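You operate a simulated robot arm through the tools that you are given. There is no shell and no other tool.

Carry out the task below with a simulated robot arm. There is one attempt and no reset: what you move stays moved.

## Task
Send the carton with green band down the rollers and wipe the dark smear off the deck.
Fine: use the pad with green band and put it back; shut the carton gate again; other cartons stay. What is to be rubbed or washed off counts as gone when no trace of it is left.

The check looks at the end state, three seconds after you hand in, the way a careful person would. Anything else that was tipped, shoved, dropped, spilled or broken makes it a failure.

## Robot
A 7-joint arm with a two-finger parallel gripper, fixed in place. Base frame: the origin is at the foot of the arm, x ahead of it, y to its left, z up. Readings come in mm, degrees, newtons and seconds.
Its first joint turns from -166.0 to 166.0 degrees. Payload 4.4 kg.
The TCP is the grasp point between the finger pads, 23 mm short of the fingertips. In the tool frame z runs along the fingers and y along their closing line. Largest opening 94 mm; finger width 38, thickness 10; the body of the gripper, 54 by 96 mm, starts 39 mm behind the TCP.
Orientation is that of the tool frame in the base frame, as a unit quaternion [w, x, y, z]. With the fingers straight down and closing along the base's y, the tool's x points along the base's -x, its y along +y and its z along -z.

## Interface
- The arm moves only by the tool servo_tool. Its argument "series" is a list of rows, each an object (a shift or turn left out is 0, a gripper value left out holds the last) with "xyz": the shift along the tool's x, y, z in cm, a list of three; "delta_rot": the turn, a rotation vector about the tool's x, y, z in degrees, a list of three; "claw": the gripper command, from -1 (fully open) to 1 (shut), values between in proportion. In form: [{"xyz": [tx, ty, tz], "delta_rot": [ax, ay, az], "claw": claw}, ...]. A call has 1 to 20 rows; each row is the pose to reach, as a shift and turn from the pose commanded when the call began, along the tool's axes at that moment. A row lasts 0.2 s, in which the tool goes at most 50 mm and 8.6 degrees; a call with a longer step from one row to the next is refused whole, and so is a gripper value outside its range. A pose out of reach is approached as far as the arm can. The call stops where the force on the tool passes 90 N (or 10 N more than at its start, if that is more) or the arm is blocked; 0.2 s more then pass. Each finger travels about 72 mm/s and halts on what it meets, pressing with about 34 N; the grip force reading is that of the motor and also rises with nothing between the fingers. The clock runs only during rows and for 0.2 s after the last one: add rows that repeat a pose to give the fingers time. It gives the time, the measured TCP pose, the force on the tool (base axes), the opening and the grip force at its end, in the units of the frame above (readings bear some noise), with the torque about the TCP (base axes, N m) and any sound that the robot's microphone picked up, and new pictures: "show" is both (left out), scene, wrist or none.
- Cameras (640 x 400 px; columns grow to the right, rows downward): "scene" is fixed at [49, -650.3, 1715.9]; the picture's right is [0.74, -0.67, 0.00], its down [-0.46, -0.51, -0.73] and it looks along [0.49, 0.54, -0.69] (base axes); focal length 264 px, centre (320, 200). "wrist" rides on the gripper at [86, 16, -74] in the tool frame; the picture's right is [-0.18, 0.98, 0.00], its down [-0.58, -0.11, -0.81] and it looks along [-0.79, -0.15, 0.59] (tool axes); focal length 243 px, centre (320, 200).
- probe_pixels(camera, pixels): for up to 12 pixels [column, row] of the newest picture of that camera ("zoom" is the newest enlarged one), the place [x, y, z] in the base frame of the surface seen there, good to about 3 mm. No time passes.
- close_up(camera, box): a new picture of the part [left, top, right, bottom] of that camera's present view, enlarged. No time passes.
- hand_in(): hands the job in; it is judged then, once.

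Leave the gripper open and the arm clear of the work at the hand-in unless told otherwise.

The tools are called after "Call:" by a JSON object that holds its "api" and its "payload". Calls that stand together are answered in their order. servo_tool: Moves the arm, as the interface text tells. Its arguments: {"type":"object","properties":{"series":{"type":"array","items":{"type":"object","properties":{"xyz":{"type":"array","items":{"type":"number"}},"delta_rot":{"type":"array","items":{"type":"number"}},"claw":{"type":"number"}}}},"show":{"type":"string","enum":["both","scene","wrist","none"]}},"required":["series"]} The other tools are called the same way: probe_pixels (camera, pixels) gives the place of the surface under pixels of a picture; close_up (camera, box) takes an enlarged picture of a part of a camera's view; hand_in () hands the job in.

At the start:

```text
clock: 0.0
position: [621.6, 248.3, 1367.5]
tool_rot: [0.0, 0.001, 1.0, 0.0]
contact_force: [0.7, -0.5, -0.4]
torque: [0.01, 0.03, 0.0]
grip_width: 93.8
gripper_force: 0.1
```

scene: 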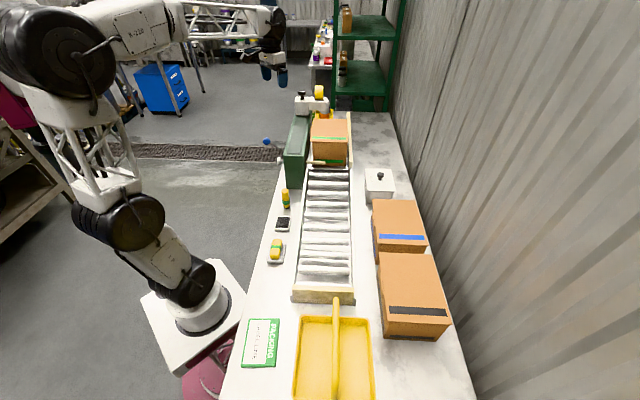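
wrist: 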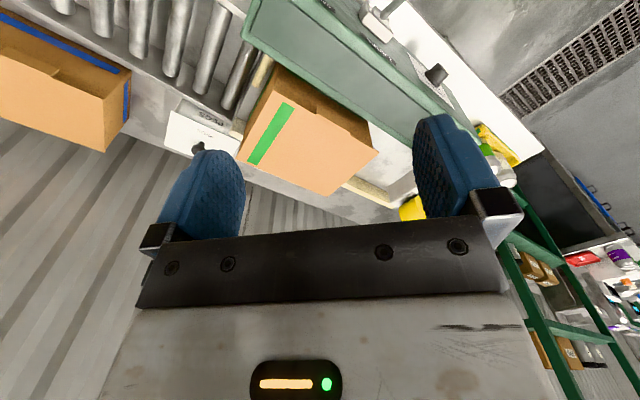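

I see a bench with a roller conveyor, the green-banded carton at the far end (around 330,140), pads near (276,250) and (283,224), and a green/yellow bottle at (286,198). I'll take enlarged pictures before I move anything.

Call:
{"api": "close_up", "payload": {"camera": "scene", "box": [250, 80, 410, 180]}}

Call:
{"api": "close_up", "payload": {"camera": "scene", "box": [240, 170, 368, 250]}}

Call:
{"api": "close_up", "payload": {"camera": "scene", "box": [220, 230, 460, 380]}}

```text
4.00 times, centred on (330, 130) of scene
```

zoom: 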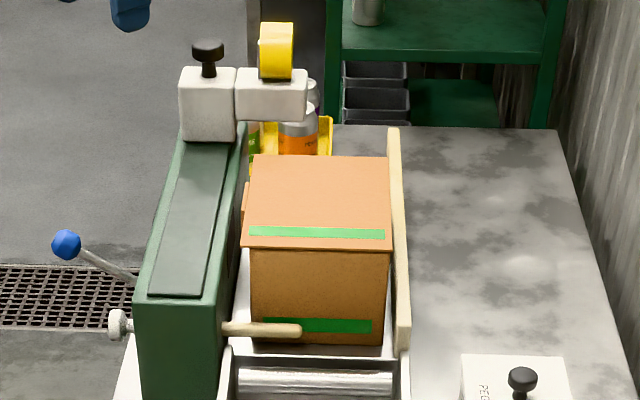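

```text
5.00 times, centred on (304, 210) of scene
```

zoom: 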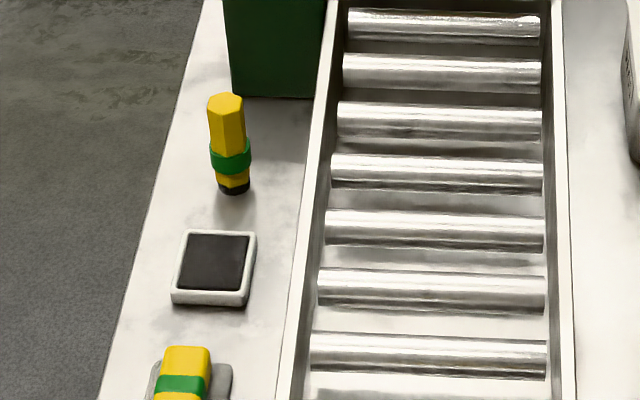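

```text
2.67 times, centred on (340, 305) of scene
```

zoom: 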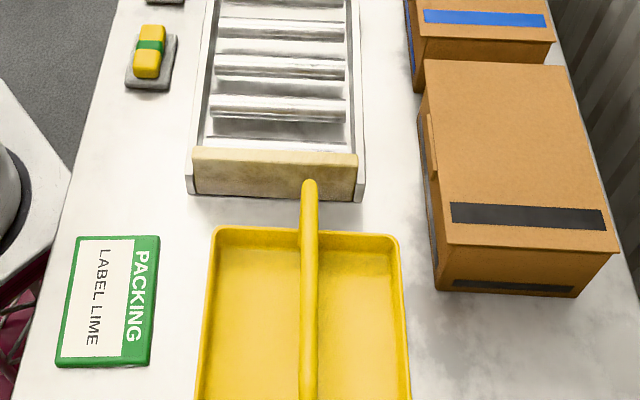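

The gate looks like the wooden rod in front of the carton, with a knob and a blue-ball lever beside it. I haven't found the dark smear yet, so I'll zoom further.

Call:
{"api": "close_up", "payload": {"camera": "scene", "box": [250, 120, 330, 170]}}

Call:
{"api": "close_up", "payload": {"camera": "scene", "box": [290, 80, 354, 120]}}

Call:
{"api": "close_up", "payload": {"camera": "scene", "box": [340, 100, 484, 190]}}

Call:
{"api": "close_up", "payload": {"camera": "scene", "box": [200, 280, 392, 400]}}

Call:
{"api": "close_up", "payload": {"camera": "wrist", "box": [160, 0, 640, 300]}}

Call:
{"api": "close_up", "payload": {"camera": "scene", "box": [250, 225, 314, 265]}}

```text
8.00 times, centred on (290, 145) of scene
```

zoom: 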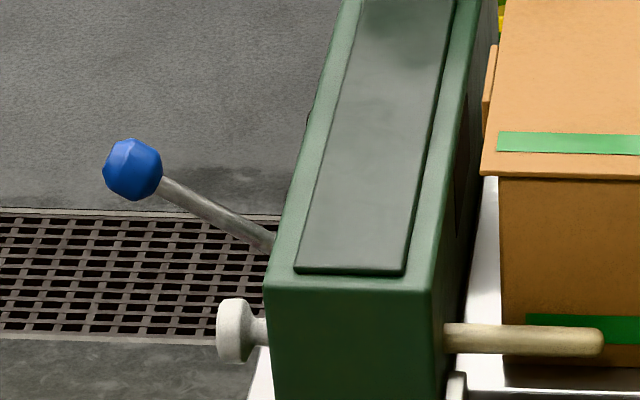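

```text
10.00 times, centred on (322, 100) of scene
```

zoom: 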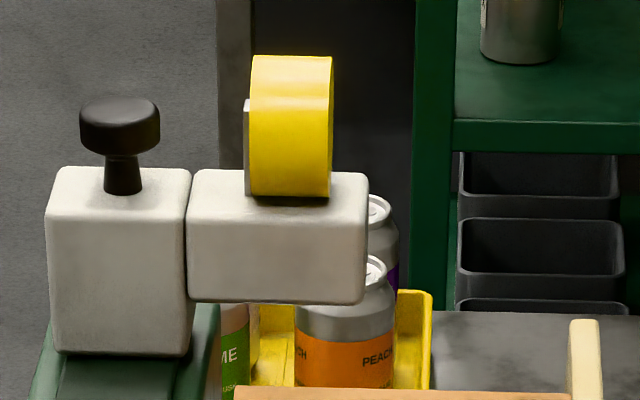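

```text
4.44 times, centred on (412, 145) of scene
```

zoom: 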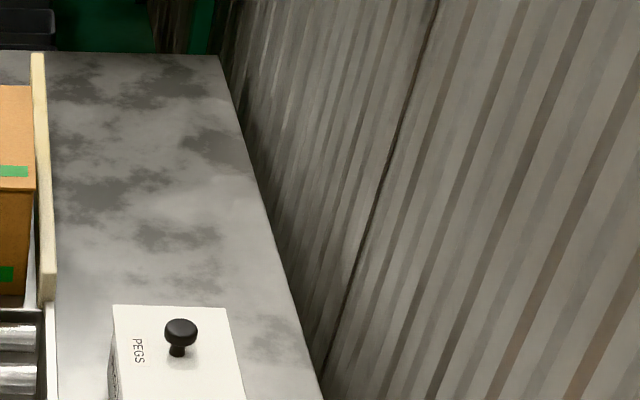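

```text
3.33 times, centred on (296, 340) of scene
```

zoom: 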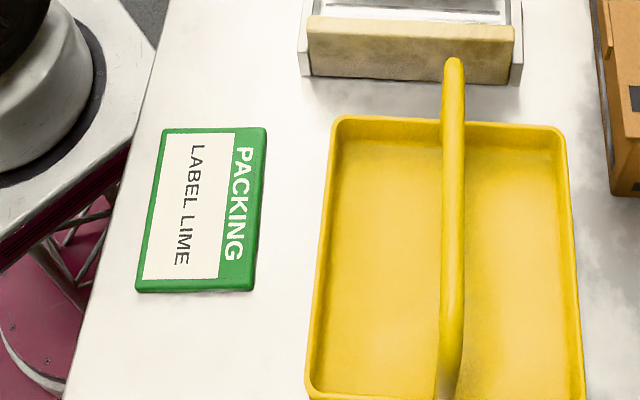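

```text
1.33 times, centred on (400, 150) of wrist
```

zoom: 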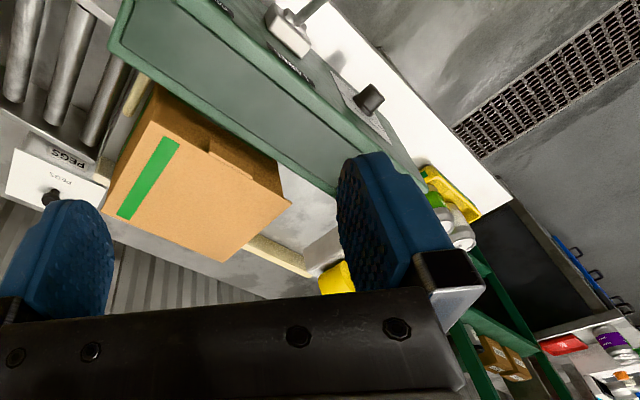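

```text
10.00 times, centred on (282, 245) of scene
```

zoom: 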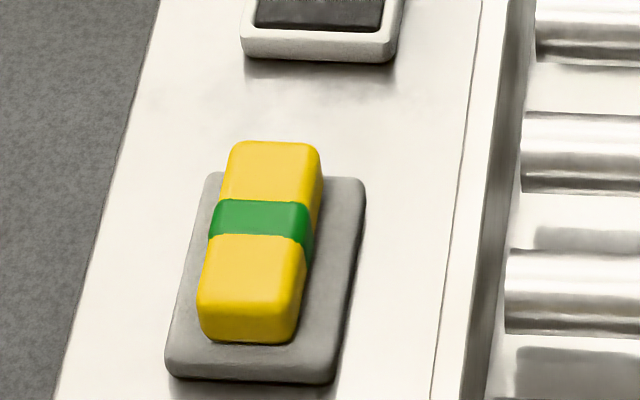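

I'll probe the main landmarks: the carton, rod, knob, lever, deck, rails, wiping pad and tray.

Call:
{"api": "probe_pixels", "payload": {"camera": "scene", "pixels": [[266, 141], [279, 161], [310, 162], [324, 162], [330, 125], [312, 142], [346, 142], [332, 165], [297, 150], [310, 168], [350, 140], [302, 104]]}}

Call:
{"api": "probe_pixels", "payload": {"camera": "scene", "pixels": [[276, 240], [276, 248], [274, 258], [286, 252], [283, 224], [286, 192], [330, 180], [325, 270], [323, 293], [302, 240], [352, 240], [318, 85]]}}

Call:
{"api": "probe_pixels", "payload": {"camera": "wrist", "pixels": [[290, 20], [375, 25], [437, 73], [270, 130], [385, 190], [340, 195], [320, 90], [250, 150], [240, 20], [260, 75], [405, 205], [365, 185]]}}

```text
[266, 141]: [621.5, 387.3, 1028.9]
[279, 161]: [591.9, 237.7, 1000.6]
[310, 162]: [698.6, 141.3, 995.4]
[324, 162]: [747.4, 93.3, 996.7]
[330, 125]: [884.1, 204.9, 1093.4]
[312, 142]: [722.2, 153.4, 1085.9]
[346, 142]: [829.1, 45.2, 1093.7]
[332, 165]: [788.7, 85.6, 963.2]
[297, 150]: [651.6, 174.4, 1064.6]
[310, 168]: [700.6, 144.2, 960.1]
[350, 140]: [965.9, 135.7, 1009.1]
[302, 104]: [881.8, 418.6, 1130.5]
```

```text
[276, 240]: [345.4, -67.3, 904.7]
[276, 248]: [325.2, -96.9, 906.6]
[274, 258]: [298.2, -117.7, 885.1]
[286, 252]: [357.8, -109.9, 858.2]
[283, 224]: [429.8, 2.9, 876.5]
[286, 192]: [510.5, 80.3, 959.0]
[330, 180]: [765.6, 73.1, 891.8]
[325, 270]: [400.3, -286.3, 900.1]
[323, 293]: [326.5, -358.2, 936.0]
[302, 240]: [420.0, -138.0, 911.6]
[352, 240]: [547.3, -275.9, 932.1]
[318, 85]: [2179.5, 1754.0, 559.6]
```

```text
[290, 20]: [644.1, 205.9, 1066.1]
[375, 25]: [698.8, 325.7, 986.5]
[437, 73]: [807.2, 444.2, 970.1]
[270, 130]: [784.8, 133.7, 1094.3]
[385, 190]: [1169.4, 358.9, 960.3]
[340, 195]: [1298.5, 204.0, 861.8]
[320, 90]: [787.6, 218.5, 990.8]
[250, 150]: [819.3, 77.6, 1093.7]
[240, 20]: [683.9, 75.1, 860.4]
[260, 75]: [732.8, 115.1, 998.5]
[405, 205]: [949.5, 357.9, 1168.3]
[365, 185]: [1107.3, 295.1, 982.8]
```

The bench top is at z≈860. The conveyor climbs diagonally at about 45° between base x and y. The gate rod is at about z 996, with its white knob on the far left of the green housing. I want to see that side of the housing, so I'll swing the wrist camera out to the left, well above everything.

Call:
{"api": "servo_tool", "payload": {"series": [{"xyz": [1.71, 3.15, 1.31], "delta_rot": [0, 0, 4.86]}, {"xyz": [3.42, 6.3, 2.61], "delta_rot": [0, 0, 9.71]}, {"xyz": [5.13, 9.46, 3.92], "delta_rot": [0, 0, 14.57]}, {"xyz": [6.83, 12.61, 5.23], "delta_rot": [0, 0, 19.43]}, {"xyz": [8.54, 15.76, 6.54], "delta_rot": [0, 0, 24.29]}, {"xyz": [10.25, 18.92, 7.84], "delta_rot": [0, 0, 29.14]}, {"xyz": [11.96, 22.07, 9.15], "delta_rot": [0, 0, 34]}, {"xyz": [11.96, 22.07, 9.15], "delta_rot": [0, 0, 34]}]}}

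```text
clock: 1.8
position: [504.1, 471.4, 1275.7]
tool_rot: [0.0, 0.293, 0.956, 0.001]
contact_force: [-0.1, -0.3, -0.4]
torque: [0.01, 0.0, 0.01]
grip_width: 94.0
gripper_force: 0.0
```

scene: 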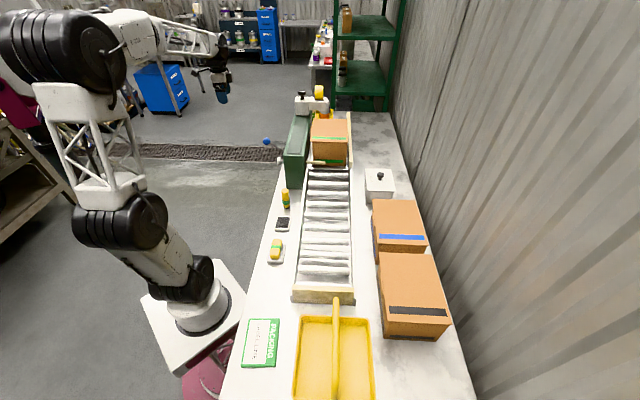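
wrist: 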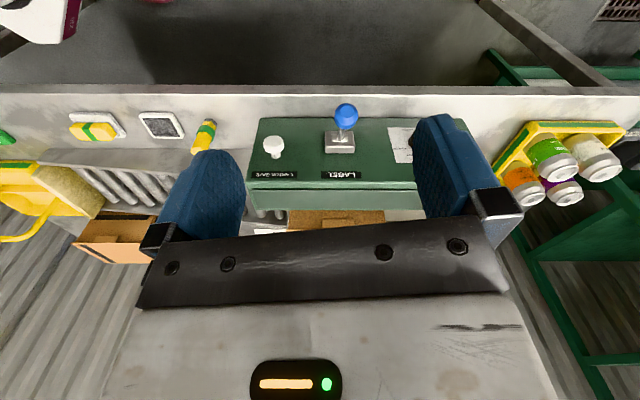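

The housing's left face has a white knob at (273,146), a blue-ball lever at (345,118), both labelled, and a notice plate at (400,143). I'll zoom in to read them.

Call:
{"api": "close_up", "payload": {"camera": "wrist", "box": [240, 90, 432, 210]}}

Call:
{"api": "close_up", "payload": {"camera": "wrist", "box": [250, 155, 370, 230]}}

Call:
{"api": "probe_pixels", "payload": {"camera": "wrist", "pixels": [[272, 140], [274, 148], [276, 156], [345, 112], [343, 128], [338, 142], [257, 125], [253, 188], [400, 143], [300, 160], [370, 160], [330, 222]]}}

```text
3.33 times, centred on (336, 150) of wrist
```

zoom: 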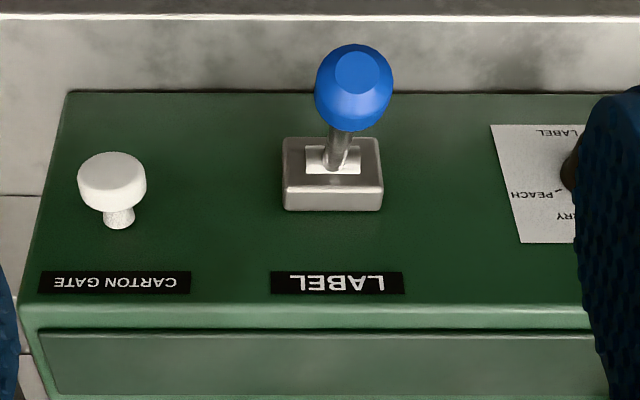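

```text
5.33 times, centred on (310, 192) of wrist
```

zoom: 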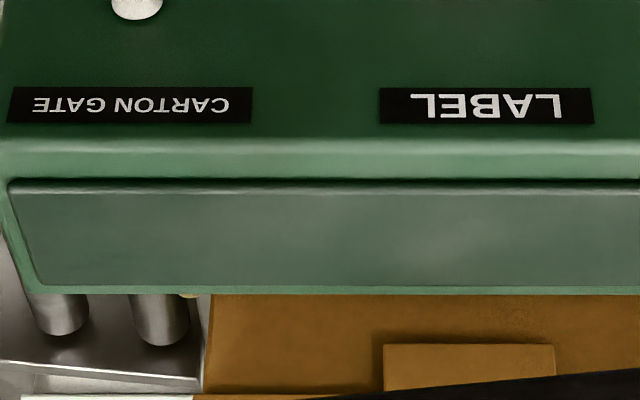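

```text
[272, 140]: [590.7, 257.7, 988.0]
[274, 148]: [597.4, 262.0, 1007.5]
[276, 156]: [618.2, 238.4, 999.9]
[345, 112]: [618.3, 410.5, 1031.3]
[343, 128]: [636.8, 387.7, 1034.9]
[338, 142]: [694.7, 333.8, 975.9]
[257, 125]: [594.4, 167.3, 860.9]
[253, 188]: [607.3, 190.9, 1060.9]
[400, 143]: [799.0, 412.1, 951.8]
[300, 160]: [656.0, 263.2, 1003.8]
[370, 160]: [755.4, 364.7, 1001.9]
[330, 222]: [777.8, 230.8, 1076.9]
```

The white knob is labelled CARTON GATE and the blue lever LABEL. No labelling was asked for, so I'll leave the lever and the selector dial alone. In conveyor axes, u runs up the conveyor and v runs left, both at 45° to the base. Next I'll look down on the carton deck from higher up to find the smear.

Call:
{"api": "servo_tool", "payload": {"series": [{"xyz": [-1.0, -4.0, -2.0]}, {"xyz": [-2.5, -8.0, -4.0]}, {"xyz": [-4.0, -12.0, -6.0]}, {"xyz": [-5.5, -15.5, -8.0], "delta_rot": [0, 5, 0]}, {"xyz": [-7.0, -19.0, -9.5], "delta_rot": [0, 10, 0]}, {"xyz": [-7.0, -22.0, -11.0], "delta_rot": [0, 15, 0]}, {"xyz": [-7.0, -22.0, -11.0], "delta_rot": [0, 20, 0]}, {"xyz": [-7.0, -22.0, -11.0], "delta_rot": [0, 20, 0]}]}}

```text
clock: 3.6
position: [436.0, 248.0, 1386.6]
tool_rot: [-0.166, 0.287, 0.942, 0.051]
contact_force: [0.2, 0.5, 1.1]
torque: [0.0, -0.04, -0.01]
grip_width: 94.0
gripper_force: 0.1
```

scene: 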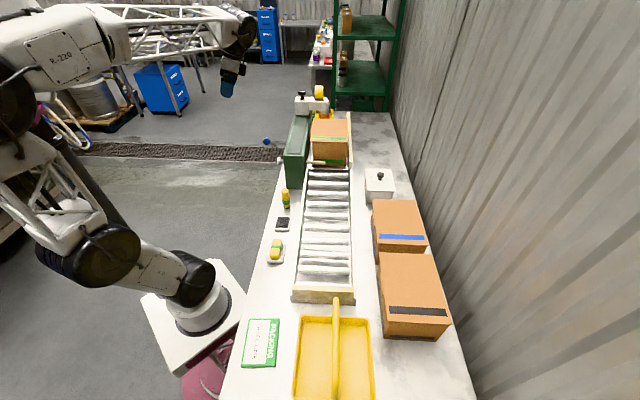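
wrist: 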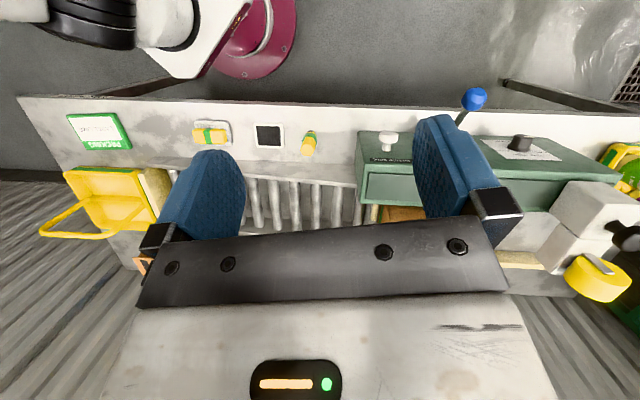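

I misread the tool axes and moved the camera down the bench instead, though nothing was near it. I'll correct that by moving to about (720, 300, 1390) so I look steeply down on the carton deck.

Call:
{"api": "servo_tool", "payload": {"series": [{"xyz": [-2.74, 2.89, -1.06]}, {"xyz": [-5.49, 5.77, -2.11]}, {"xyz": [-8.23, 8.66, -3.17]}, {"xyz": [-10.97, 11.54, -4.23]}, {"xyz": [-13.71, 14.43, -5.29]}, {"xyz": [-16.46, 17.31, -6.34]}, {"xyz": [-19.2, 20.2, -7.4]}, {"xyz": [-19.2, 20.2, -7.4]}]}}

```text
clock: 5.4
position: [718.7, 300.1, 1388.0]
tool_rot: [-0.166, 0.288, 0.942, 0.05]
contact_force: [0.5, -0.1, 0.2]
torque: [0.03, 0.0, -0.02]
grip_width: 94.0
gripper_force: 0.1
```

scene: 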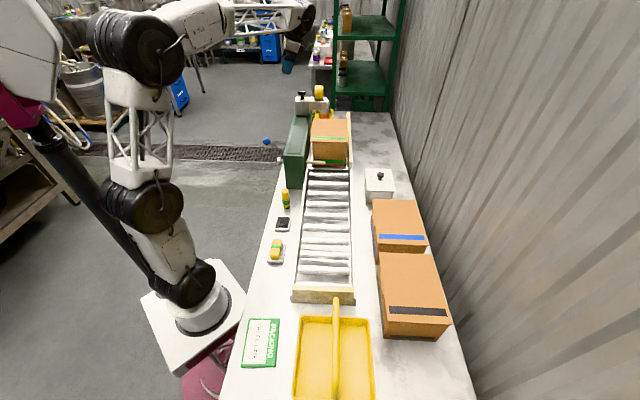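
wrist: 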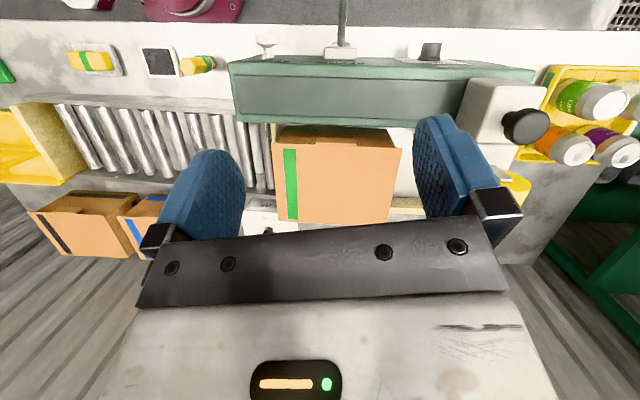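

Call:
{"api": "close_up", "payload": {"camera": "wrist", "box": [250, 90, 490, 240]}}

Call:
{"api": "close_up", "payload": {"camera": "wrist", "box": [40, 30, 280, 180]}}

Call:
{"api": "probe_pixels", "payload": {"camera": "wrist", "pixels": [[405, 150], [400, 175], [395, 205], [278, 135], [278, 220], [398, 140], [385, 215], [262, 150], [255, 125], [240, 130], [405, 130], [265, 185]]}}

```text
2.67 times, centred on (370, 165) of wrist
```

zoom: 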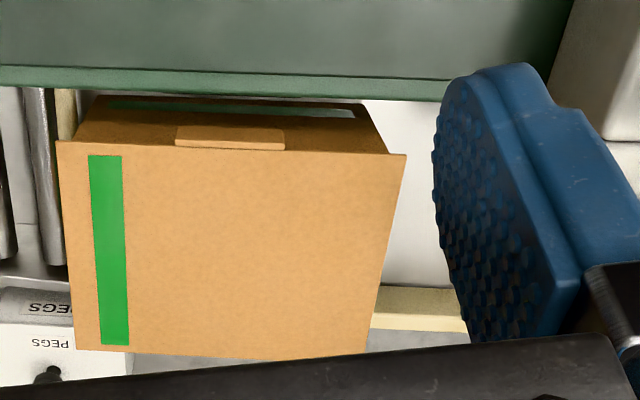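

```text
2.67 times, centred on (160, 105) of wrist
```

zoom: 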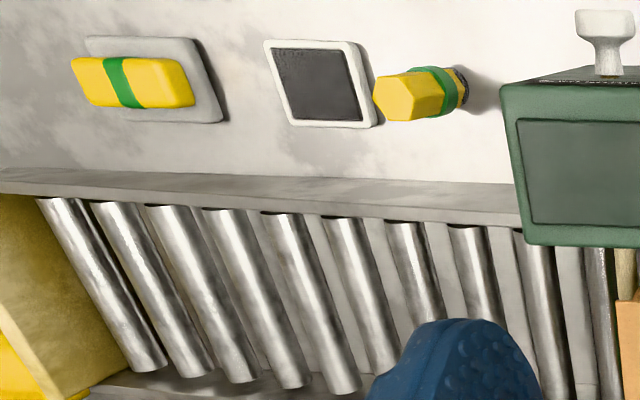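

```text
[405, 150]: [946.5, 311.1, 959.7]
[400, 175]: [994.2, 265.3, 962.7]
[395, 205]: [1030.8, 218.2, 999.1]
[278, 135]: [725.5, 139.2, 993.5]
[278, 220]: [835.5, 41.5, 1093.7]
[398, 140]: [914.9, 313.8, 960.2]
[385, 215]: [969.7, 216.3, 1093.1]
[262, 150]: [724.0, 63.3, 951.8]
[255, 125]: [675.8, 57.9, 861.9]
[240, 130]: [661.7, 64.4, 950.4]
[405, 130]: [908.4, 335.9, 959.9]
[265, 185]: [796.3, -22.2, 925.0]
```

The carton deck is flat at z≈960, and the strip I can see behind the carton is clean, so the smear is probably under the carton. Because the deck is level, opening the gate may not be enough and I may have to push the carton from behind. I'll probe the room behind it, around the white blocks with the yellow roll.

Call:
{"api": "probe_pixels", "payload": {"camera": "scene", "pixels": [[318, 105], [310, 108], [326, 108], [312, 98], [325, 98.5], [300, 112], [302, 98], [318, 92], [308, 113], [349, 113], [345, 115], [352, 160]]}}

Call:
{"api": "probe_pixels", "payload": {"camera": "wrist", "pixels": [[480, 100], [510, 95], [465, 120], [500, 150], [515, 185], [525, 125], [535, 75], [470, 80], [345, 52], [345, 10], [265, 45], [432, 50]]}}

Call:
{"api": "close_up", "payload": {"camera": "wrist", "box": [440, 50, 600, 210]}}

```text
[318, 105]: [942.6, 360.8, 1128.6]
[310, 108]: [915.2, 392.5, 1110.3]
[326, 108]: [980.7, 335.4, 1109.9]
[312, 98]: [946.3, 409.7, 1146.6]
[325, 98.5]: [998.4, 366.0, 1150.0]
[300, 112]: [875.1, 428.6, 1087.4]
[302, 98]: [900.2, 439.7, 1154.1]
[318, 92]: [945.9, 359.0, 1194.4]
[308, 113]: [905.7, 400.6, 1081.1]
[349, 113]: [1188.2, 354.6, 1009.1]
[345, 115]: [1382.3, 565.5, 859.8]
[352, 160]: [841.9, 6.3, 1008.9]
```

```text
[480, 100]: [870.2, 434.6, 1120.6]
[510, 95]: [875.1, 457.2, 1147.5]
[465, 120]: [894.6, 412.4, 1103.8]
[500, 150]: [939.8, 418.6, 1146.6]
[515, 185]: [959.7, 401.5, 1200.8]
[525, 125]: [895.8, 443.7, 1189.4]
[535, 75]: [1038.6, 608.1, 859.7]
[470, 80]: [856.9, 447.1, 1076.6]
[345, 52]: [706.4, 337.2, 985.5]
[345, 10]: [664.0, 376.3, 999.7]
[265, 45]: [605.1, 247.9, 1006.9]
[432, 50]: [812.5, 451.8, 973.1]
```

```text
2.50 times, centred on (520, 130) of wrist
```

zoom: 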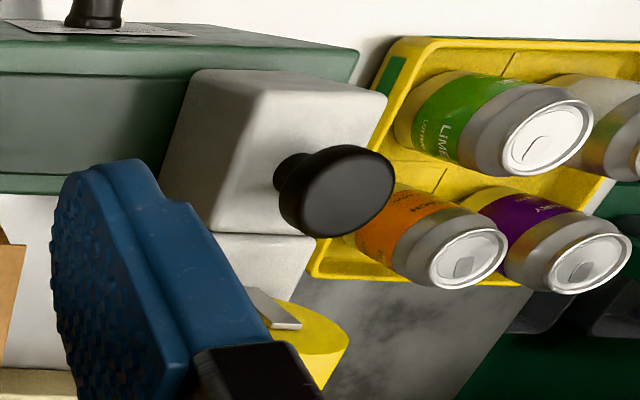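

There is about 80 mm between the carton's rear face (u≈838) and the white block (u≈921), which is enough for the fingers. I'll do the gate first. I'm untilting the tool, moving above the knob near (588, 256), then turning so the tool's x axis lies along +v and its y axis along +u.

Call:
{"api": "servo_tool", "payload": {"series": [{"xyz": [0.63, -2.2, 3.17], "delta_rot": [0, -4, 0]}, {"xyz": [1.26, -4.39, 6.33], "delta_rot": [0, -8, 0]}, {"xyz": [1.9, -6.59, 9.5], "delta_rot": [0, -12, 0]}, {"xyz": [2.53, -8.78, 12.66], "delta_rot": [0, -16, 0]}, {"xyz": [3.16, -10.98, 15.83], "delta_rot": [0, -20, 0]}, {"xyz": [3.16, -10.98, 15.83], "delta_rot": [0, -20, 0]}], "show": "none"}}

Call:
{"api": "servo_tool", "payload": {"series": [{"xyz": [0, 0, 3], "delta_rot": [0, 0, 4]}, {"xyz": [0, 0, 6], "delta_rot": [0, 0, 8]}, {"xyz": [0, 0, 9], "delta_rot": [0, 0, 11]}, {"xyz": [0, 0, 11], "delta_rot": [0, 0, 11]}, {"xyz": [0, 0, 11], "delta_rot": [0, 0, 11]}]}}

```text
clock: 6.8
position: [591.0, 254.5, 1251.0]
tool_rot: [0.0, 0.293, 0.956, 0.001]
contact_force: [0.0, 0.3, 0.3]
torque: [0.01, 0.0, -0.01]
grip_width: 94.0
gripper_force: 0.0
```

```text
clock: 8.0
position: [586.8, 254.0, 1142.6]
tool_rot: [0.0, 0.382, 0.924, 0.0]
contact_force: [0.1, -1.1, 0.3]
torque: [-0.01, 0.0, 0.04]
grip_width: 94.3
gripper_force: 0.1
```

scene: 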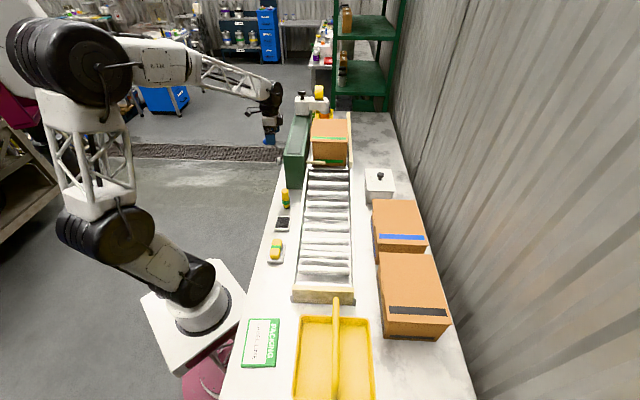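
wrist: 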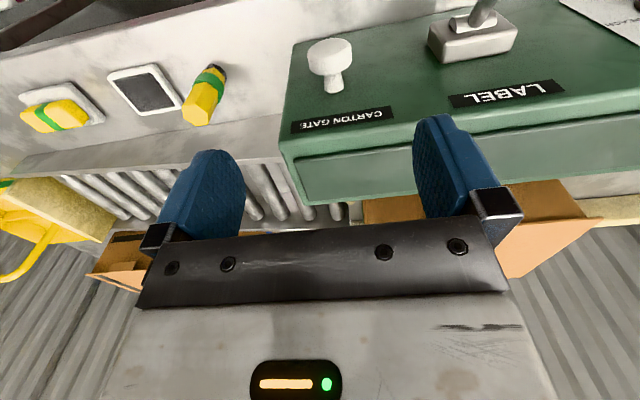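

The tool is now lined up with the conveyor. The knob shows at (331,63). I'll zoom in and probe its outline.

Call:
{"api": "close_up", "payload": {"camera": "wrist", "box": [282, 20, 394, 90]}}

Call:
{"api": "probe_pixels", "payload": {"camera": "wrist", "pixels": [[330, 48], [312, 60], [346, 60], [330, 70], [330, 60], [333, 82], [333, 90], [290, 110], [308, 58], [350, 60], [320, 95], [470, 40]]}}

```text
5.71 times, centred on (338, 55) of wrist
```

zoom: 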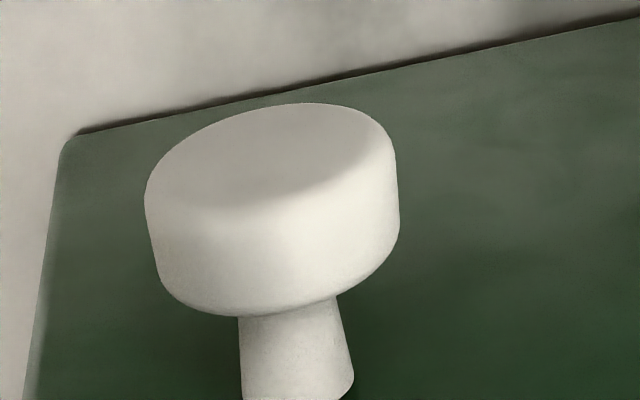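

```text
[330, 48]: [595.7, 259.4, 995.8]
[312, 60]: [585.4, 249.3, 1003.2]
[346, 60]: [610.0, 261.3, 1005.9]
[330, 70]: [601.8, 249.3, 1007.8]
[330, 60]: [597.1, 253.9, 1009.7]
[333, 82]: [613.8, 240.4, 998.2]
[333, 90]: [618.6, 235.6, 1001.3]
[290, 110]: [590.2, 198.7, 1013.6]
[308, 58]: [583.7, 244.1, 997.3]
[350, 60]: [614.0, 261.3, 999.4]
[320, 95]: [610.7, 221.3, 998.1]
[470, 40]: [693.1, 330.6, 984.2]
```

The knob head is about 34 mm across, centred near u 602, v −244, z 993, with the housing face at v −276. I'll come down with the fingers open on either side of it, then close.

Call:
{"api": "servo_tool", "payload": {"series": [{"xyz": [-0.1, 0.75, 3], "claw": -1}, {"xyz": [-0.1, 0.75, 7], "claw": -1}, {"xyz": [-0.1, 0.75, 11], "claw": -1}, {"xyz": [-0.1, 0.75, 14.9], "claw": -1}, {"xyz": [-0.1, 0.75, 14.9], "claw": -1}, {"xyz": [-0.1, 0.75, 14.9], "claw": 0.4}, {"xyz": [-0.1, 0.75, 14.9], "claw": 1}, {"xyz": [-0.1, 0.75, 14.9], "claw": 1}, {"xyz": [-0.1, 0.75, 14.9], "claw": 1}]}}

```text
clock: 9.0
position: [598.2, 261.2, 1012.4]
tool_rot: [0.006, 0.384, 0.923, 0.007]
contact_force: [-1.6, -0.8, 12.9]
torque: [-0.49, -0.27, -0.05]
grip_width: 94.1
gripper_force: 0.1
stopped in row 5: the force on the tool passed its limit at 181 N (the readings are from after the stop); the commanded pose is now the measured one
```

scene: 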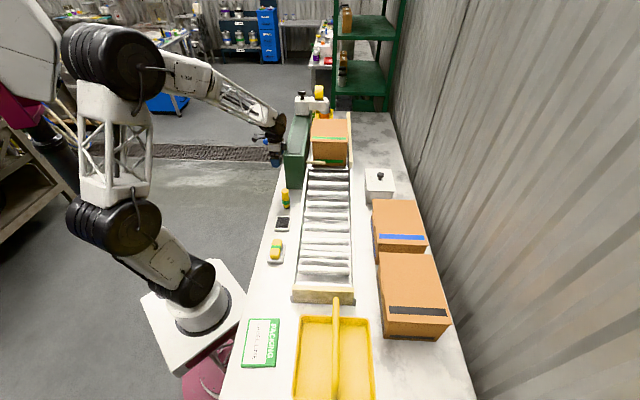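
wrist: 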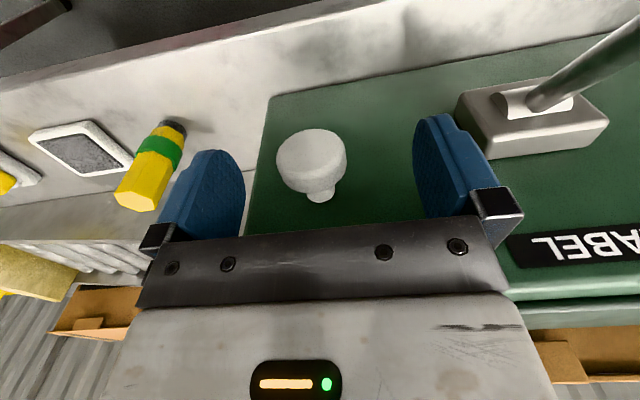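

The descent stopped at z 1012. The torque puts the contact about 42 mm toward the housing, so the gripper body caught the housing's top edge. I'll lift off and straighten the tool, then come in tilted 45° so the body stays clear outside the housing.

Call:
{"api": "servo_tool", "payload": {"series": [{"xyz": [0.5, -0.5, -2], "delta_rot": [1.0, 0.33, -0.18]}, {"xyz": [3, -0.5, -5], "delta_rot": [1.0, 0.33, -0.18]}, {"xyz": [6, -0.5, -8], "delta_rot": [1.0, 0.33, -0.18]}, {"xyz": [8, -0.5, -10], "delta_rot": [1.0, 0.33, -0.18]}, {"xyz": [8, -0.5, -10], "delta_rot": [1.0, 0.33, -0.18]}], "show": "none"}}

```text
clock: 10.2
position: [537.8, 314.8, 1113.0]
tool_rot: [0.0, 0.382, 0.924, -0.001]
contact_force: [-0.1, 0.3, 0.2]
torque: [0.03, -0.01, 0.05]
grip_width: 93.9
gripper_force: 0.0
```

The tool is straight and clear again at u 603, v −158, z 1113. Now I'll tilt it −45° about its y axis, backed off along the line to the knob.

Call:
{"api": "servo_tool", "payload": {"series": [{"xyz": [-0.28, -0.02, 0.93], "delta_rot": [0, -7.5, 0]}, {"xyz": [-0.56, -0.03, 1.87], "delta_rot": [0, -15, 0]}, {"xyz": [-0.84, -0.05, 2.8], "delta_rot": [0, -22.5, 0]}, {"xyz": [-1.12, -0.06, 3.73], "delta_rot": [0, -30, 0]}, {"xyz": [-1.4, -0.08, 4.67], "delta_rot": [0, -37.5, 0]}, {"xyz": [-1.67, -0.09, 5.6], "delta_rot": [0, -45, 0]}, {"xyz": [-1.67, -0.09, 5.6], "delta_rot": [0, -45, 0]}]}}

```text
clock: 11.8
position: [548.5, 300.7, 1057.4]
tool_rot: [0.354, 0.352, 0.854, -0.146]
contact_force: [-0.1, -1.1, -1.0]
torque: [-0.02, -0.02, 0.02]
grip_width: 94.3
gripper_force: 0.0
```

scene: 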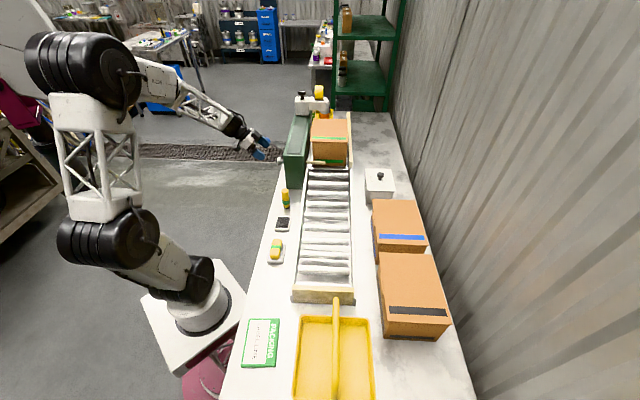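
wrist: 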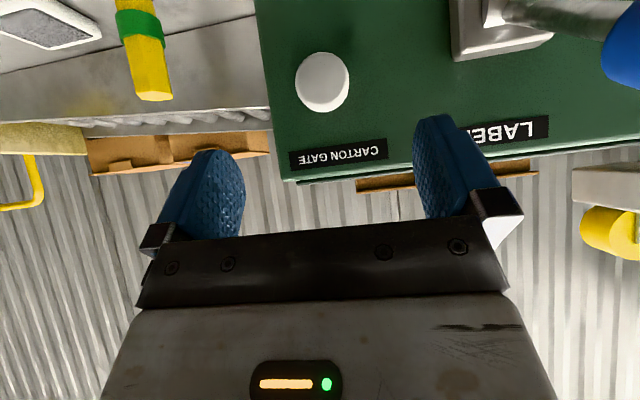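

Call:
{"api": "probe_pixels", "payload": {"camera": "wrist", "pixels": [[322, 82], [300, 84], [344, 84], [322, 62], [322, 106], [335, 108], [296, 84], [348, 84], [400, 90], [300, 140]]}}

```text
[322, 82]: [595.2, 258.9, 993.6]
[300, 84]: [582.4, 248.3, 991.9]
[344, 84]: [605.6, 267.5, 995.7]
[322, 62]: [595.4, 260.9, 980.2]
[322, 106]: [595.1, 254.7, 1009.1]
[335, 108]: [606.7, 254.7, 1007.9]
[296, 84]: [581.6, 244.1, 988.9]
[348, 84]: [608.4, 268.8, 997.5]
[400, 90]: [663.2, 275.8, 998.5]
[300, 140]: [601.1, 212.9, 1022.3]
```

The knob centre is confirmed at u 602, z 994, with its end face at v −237. I'll slide in along the tool axis by 9 cm and close on it.

Call:
{"api": "servo_tool", "payload": {"series": [{"xyz": [0, 0.1, 3], "claw": -1}, {"xyz": [0, 0.2, 6], "claw": -1}, {"xyz": [0, 0.2, 9], "claw": -1}, {"xyz": [0, 0.2, 9], "claw": -0.5}, {"xyz": [0, 0.2, 9], "claw": 0.2}, {"xyz": [0, 0.2, 9], "claw": 1}, {"xyz": [0, 0.2, 9], "claw": 1}, {"xyz": [0, 0.2, 9], "claw": 1}]}}

```text
clock: 13.6
position: [592.8, 257.6, 993.7]
tool_rot: [0.353, 0.354, 0.853, -0.148]
contact_force: [-25.5, -25.3, 5.3]
torque: [-0.25, -0.06, -0.43]
grip_width: 37.1
gripper_force: 45.0
```

scene: 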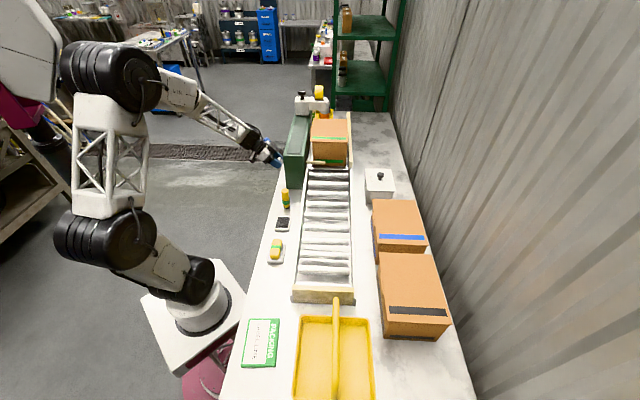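
wrist: 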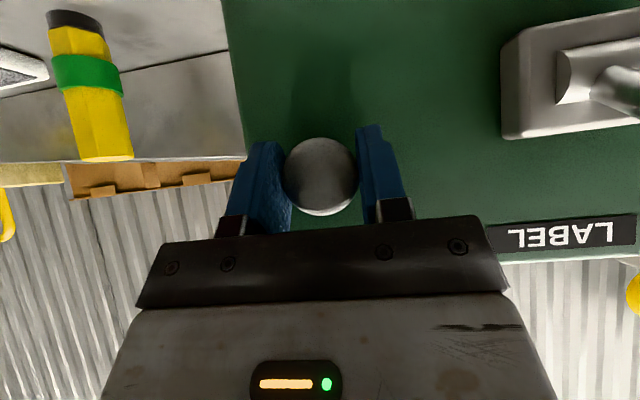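

I have the knob, 37 mm between the fingers. A side load of about 36 N along −u says I'm slightly off centre, so I'll ease −1.5 mm in u and pull straight out along +v in small steps.

Call:
{"api": "servo_tool", "payload": {"series": [{"xyz": [0, -0.1, 0], "claw": 1}, {"xyz": [0.5, -0.15, -0.5], "claw": 1}, {"xyz": [1.2, -0.15, -1.2], "claw": 1}, {"xyz": [2.0, -0.15, -2.0], "claw": 1}, {"xyz": [2.8, -0.15, -2.8], "claw": 1}, {"xyz": [3.5, -0.15, -3.5], "claw": 1}, {"xyz": [3.5, -0.15, -3.5], "claw": 1}]}}

```text
clock: 15.2
position: [558.5, 291.5, 993.5]
tool_rot: [0.355, 0.353, 0.853, -0.147]
contact_force: [27.5, 28.1, 13.4]
torque: [0.19, -0.12, 0.36]
grip_width: 36.9
gripper_force: 45.2
```

scene: 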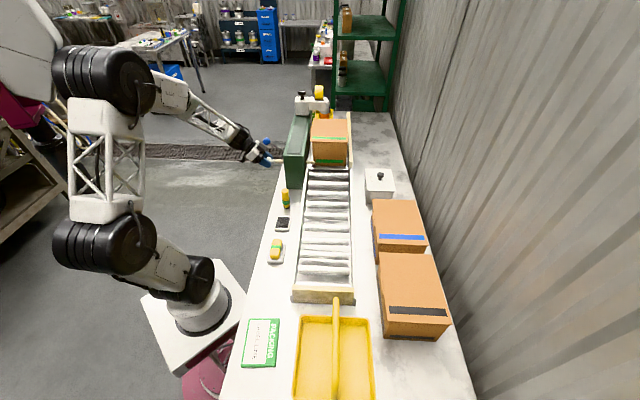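
wrist: 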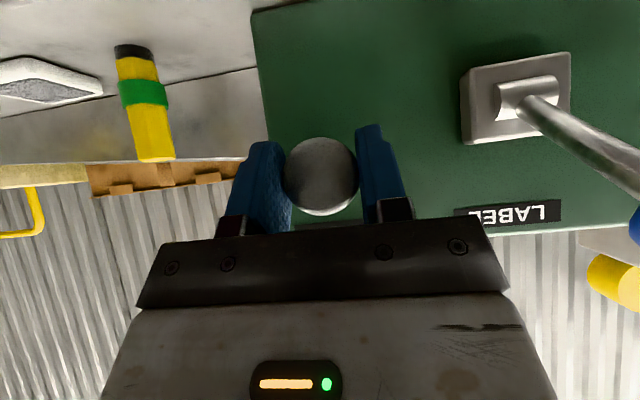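

The gate slides freely and is out 48 mm. The side load has flipped to +u, so I'll shift +0.8 mm in u and keep pulling.

Call:
{"api": "servo_tool", "payload": {"series": [{"xyz": [0, 0.08, 0], "claw": 1}, {"xyz": [0.8, 0.08, -0.8], "claw": 1}, {"xyz": [1.6, 0.08, -1.6], "claw": 1}, {"xyz": [2.4, 0.08, -2.4], "claw": 1}, {"xyz": [3.2, 0.08, -3.2], "claw": 1}, {"xyz": [3.2, 0.08, -3.2], "claw": 1}]}}

Call:
{"api": "close_up", "payload": {"camera": "scene", "box": [250, 120, 378, 200]}}

```text
clock: 16.6
position: [528.1, 323.2, 993.0]
tool_rot: [0.354, 0.353, 0.853, -0.148]
contact_force: [28.1, 27.2, 18.5]
torque: [-0.22, -0.42, 0.44]
grip_width: 36.6
gripper_force: 44.7
```

scene: 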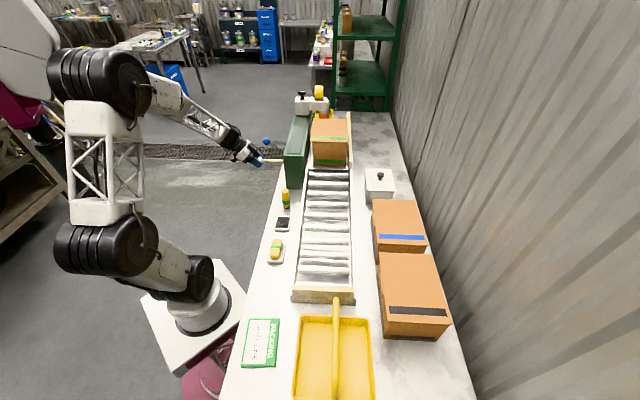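
wrist: 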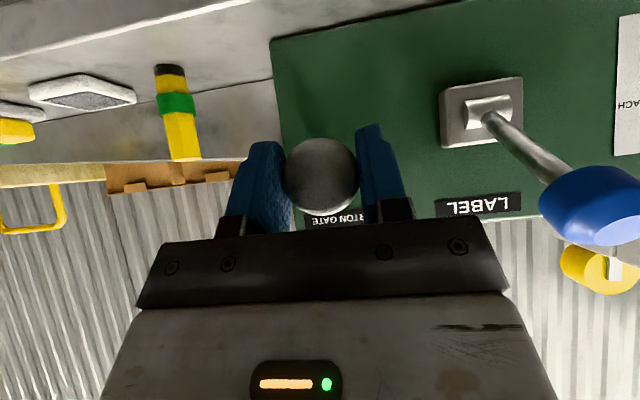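

```text
5.00 times, centred on (314, 160) of scene
```

zoom: 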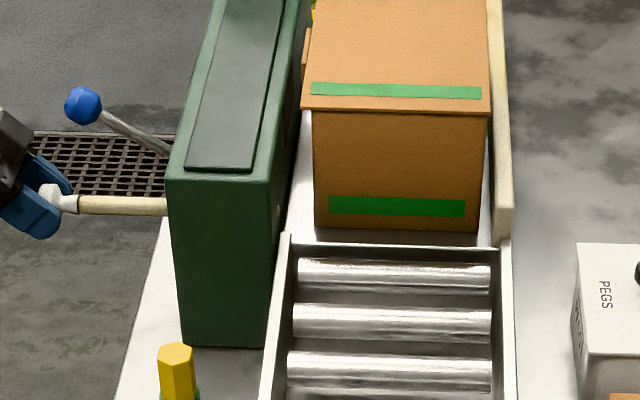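

The rod is out of the carton's path and the carton hasn't moved, as expected on a level deck. I'll release the knob, back off, and check the gate stays open.

Call:
{"api": "servo_tool", "payload": {"series": [{"claw": 0.2}, {"claw": -0.6}, {"claw": -1}, {"xyz": [0, 0, -3], "claw": -1}, {"xyz": [0, 0, -7], "claw": -1}, {"xyz": [0, 0, -11], "claw": -1}, {"xyz": [-2, 0, -14], "claw": -1}, {"xyz": [-5, 0, -17], "claw": -1}, {"xyz": [-5, 0, -17], "claw": -1}]}}

Call:
{"api": "close_up", "payload": {"camera": "scene", "box": [250, 120, 378, 200]}}

```text
clock: 18.6
position: [466.7, 384.9, 1150.0]
tool_rot: [0.353, 0.352, 0.854, -0.146]
contact_force: [0.5, 0.3, -0.5]
torque: [-0.01, -0.02, -0.01]
grip_width: 94.2
gripper_force: 0.0
```

scene: 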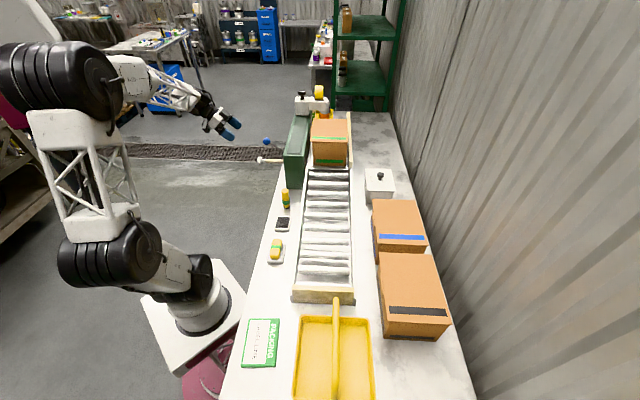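
wrist: 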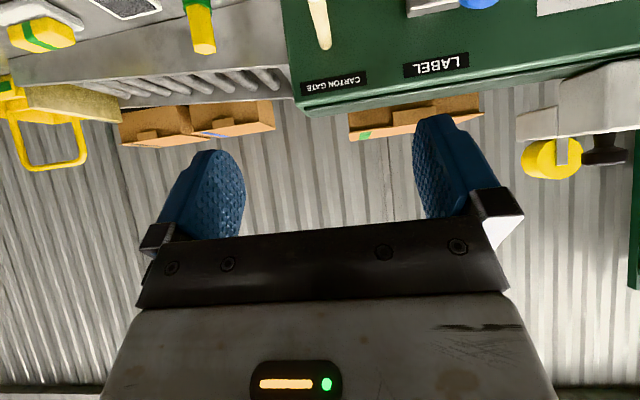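

```text
5.00 times, centred on (314, 160) of scene
```

zoom: 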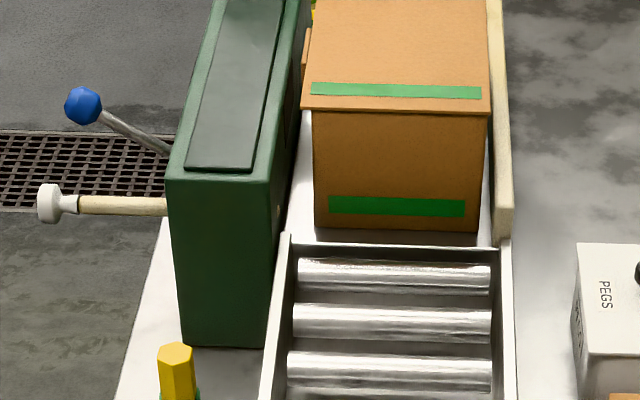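

The gate stays open by itself. Next I'll lift up, bring the tool back to vertical, and close the fingers to use them as a pusher.

Call:
{"api": "servo_tool", "payload": {"series": [{"xyz": [-1.8, 0, -1.8], "delta_rot": [0, 7.5, 0], "claw": -1}, {"xyz": [-3.6, 0, -3.6], "delta_rot": [0, 15, 0], "claw": 0}, {"xyz": [-5.4, 0, -5.4], "delta_rot": [0, 22.5, 0], "claw": 1}, {"xyz": [-7.2, 0, -7.2], "delta_rot": [0, 30, 0], "claw": 1}, {"xyz": [-9.0, 0, -9.0], "delta_rot": [0, 37.5, 0], "claw": 1}, {"xyz": [-10.6, 0, -10.6], "delta_rot": [0, 45, 0], "claw": 1}, {"xyz": [-10.6, 0, -10.6], "delta_rot": [0, 45, 0], "claw": 1}], "show": "none"}}

```text
clock: 20.2
position: [469.1, 381.8, 1299.7]
tool_rot: [0.0, 0.382, 0.924, 0.0]
contact_force: [-0.5, -0.8, -1.0]
torque: [0.01, 0.0, 0.0]
grip_width: 0.0
gripper_force: 34.2
```

Tool is vertical at u 602, v −62, z 1300 with the fingers shut. I'll travel high over to just behind the carton, at u 866, v −470, staying above the yellow roll.

Call:
{"api": "servo_tool", "payload": {"series": [{"xyz": [-3.71, 2.4, 0]}, {"xyz": [-7.42, 4.8, 0]}, {"xyz": [-11.13, 7.2, 0]}, {"xyz": [-14.84, 9.6, 0]}, {"xyz": [-18.55, 12.0, 0]}, {"xyz": [-22.25, 14.4, 0]}, {"xyz": [-25.96, 16.8, 0]}, {"xyz": [-29.67, 19.2, 0]}, {"xyz": [-33.38, 21.6, 0]}, {"xyz": [-37.09, 24.0, 0]}, {"xyz": [-40.8, 26.4, 0]}, {"xyz": [-40.8, 26.4, 0]}]}}

```text
clock: 22.8
position: [943.1, 283.1, 1297.2]
tool_rot: [0.0, 0.381, 0.924, 0.0]
contact_force: [-0.4, 0.5, -0.6]
torque: [0.05, 0.0, 0.0]
grip_width: 0.1
gripper_force: 33.9
```

scene: 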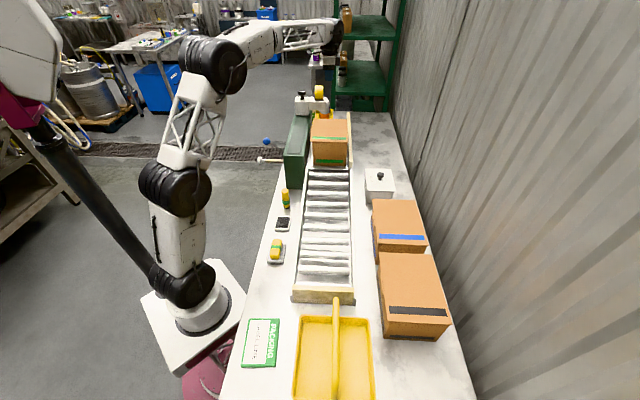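
wrist: 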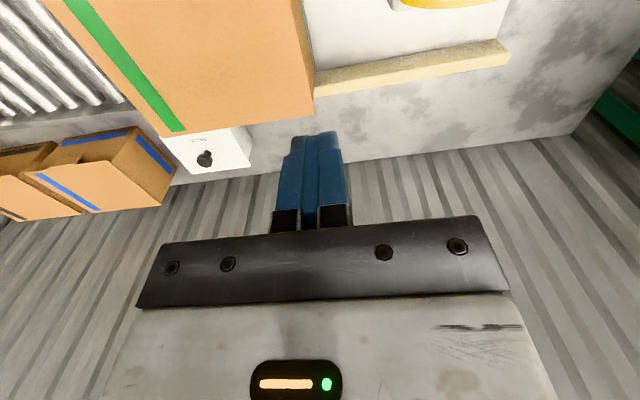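

I'm at u 867, v −467, z 1297, and reach is fine. I'll probe the carton's rear edge and the gap before going down.

Call:
{"api": "probe_pixels", "payload": {"camera": "wrist", "pixels": [[285, 20], [298, 70], [306, 100], [200, 125], [320, 30], [330, 60], [400, 70], [430, 3], [480, 3], [395, 3], [310, 90], [305, 50]]}}

Call:
{"api": "close_up", "payload": {"camera": "wrist", "box": [240, 0, 560, 200]}}

```text
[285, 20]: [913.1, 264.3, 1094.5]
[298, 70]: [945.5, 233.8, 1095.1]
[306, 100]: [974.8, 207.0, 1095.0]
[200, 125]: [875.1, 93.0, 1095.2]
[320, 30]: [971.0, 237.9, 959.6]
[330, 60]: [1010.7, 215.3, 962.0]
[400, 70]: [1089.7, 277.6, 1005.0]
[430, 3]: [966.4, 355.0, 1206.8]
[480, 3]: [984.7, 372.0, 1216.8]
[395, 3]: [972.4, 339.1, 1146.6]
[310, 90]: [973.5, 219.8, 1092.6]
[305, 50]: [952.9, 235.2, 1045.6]
```

```text
2.00 times, centred on (400, 100) of wrist
```

zoom: 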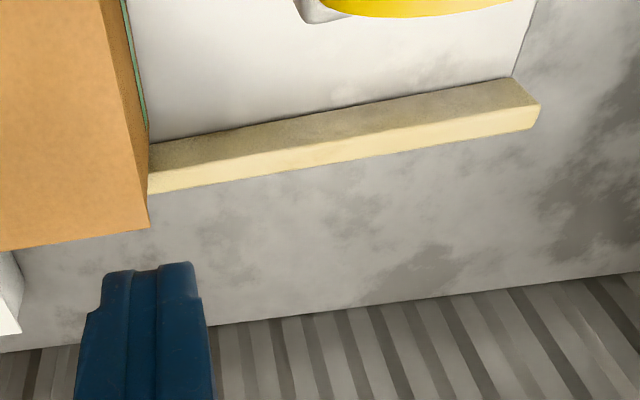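

The carton's rear face is at u≈842 and the block and roll start at u≈921. I'll move to u 857, v −478, lower to z 1125, and look before going further.

Call:
{"api": "servo_tool", "payload": {"series": [{"xyz": [-0.5, -0.5, 0]}, {"xyz": [-1.0, -1.0, 3]}, {"xyz": [-1.1, -1.0, 6.5]}, {"xyz": [-1.1, -1.0, 10]}, {"xyz": [-1.1, -1.0, 13.5]}, {"xyz": [-1.1, -1.0, 17.2]}, {"xyz": [-1.1, -1.0, 17.2]}]}}

Call:
{"api": "close_up", "payload": {"camera": "scene", "box": [270, 60, 398, 140]}}

```text
clock: 24.4
position: [943.3, 266.5, 1124.3]
tool_rot: [-0.001, 0.382, 0.924, -0.001]
contact_force: [-0.6, -0.4, -0.3]
torque: [-0.02, 0.02, 0.01]
grip_width: 0.0
gripper_force: 33.9
```

scene: 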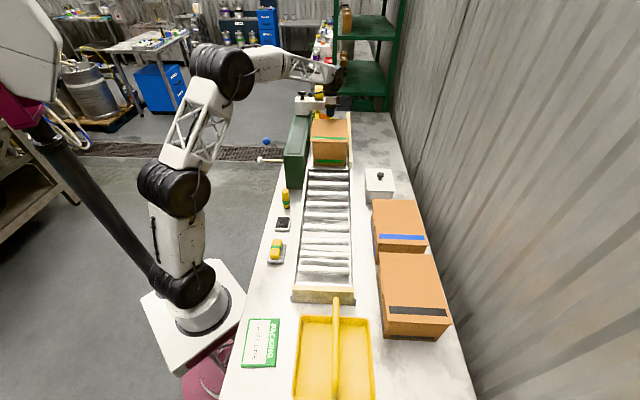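
wrist: 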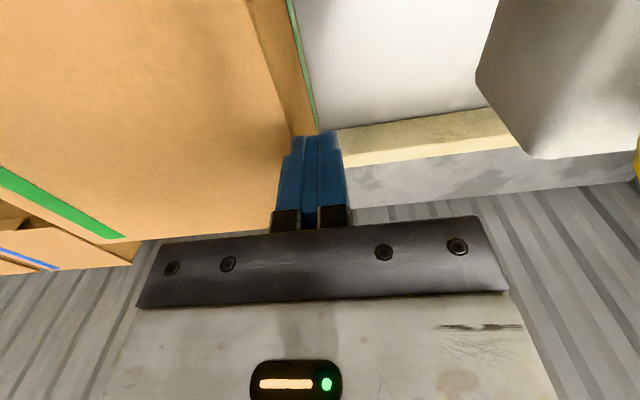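

```text
5.00 times, centred on (334, 100) of scene
```

zoom: 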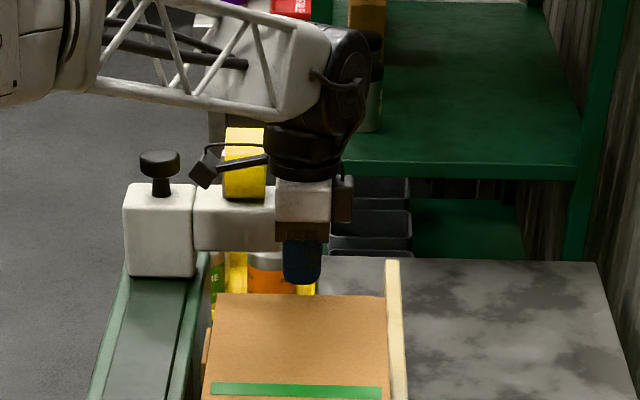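

The fingers hang just behind the carton's rear edge and the wrist camera bracket clears the yellow roll. I'll check the edge position once more before going down.

Call:
{"api": "probe_pixels", "payload": {"camera": "wrist", "pixels": [[255, 20], [268, 60], [280, 100], [275, 60], [300, 90], [310, 110], [298, 145], [340, 100], [490, 80], [540, 155], [500, 10], [560, 100]]}}

```text
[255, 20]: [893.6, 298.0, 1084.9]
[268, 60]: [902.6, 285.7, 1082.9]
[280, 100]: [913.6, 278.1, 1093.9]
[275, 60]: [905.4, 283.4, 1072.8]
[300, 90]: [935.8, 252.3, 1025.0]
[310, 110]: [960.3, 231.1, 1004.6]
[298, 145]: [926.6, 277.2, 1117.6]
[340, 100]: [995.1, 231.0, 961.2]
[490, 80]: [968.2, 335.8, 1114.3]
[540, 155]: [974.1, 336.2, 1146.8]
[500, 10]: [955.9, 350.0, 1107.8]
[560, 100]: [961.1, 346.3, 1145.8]
```

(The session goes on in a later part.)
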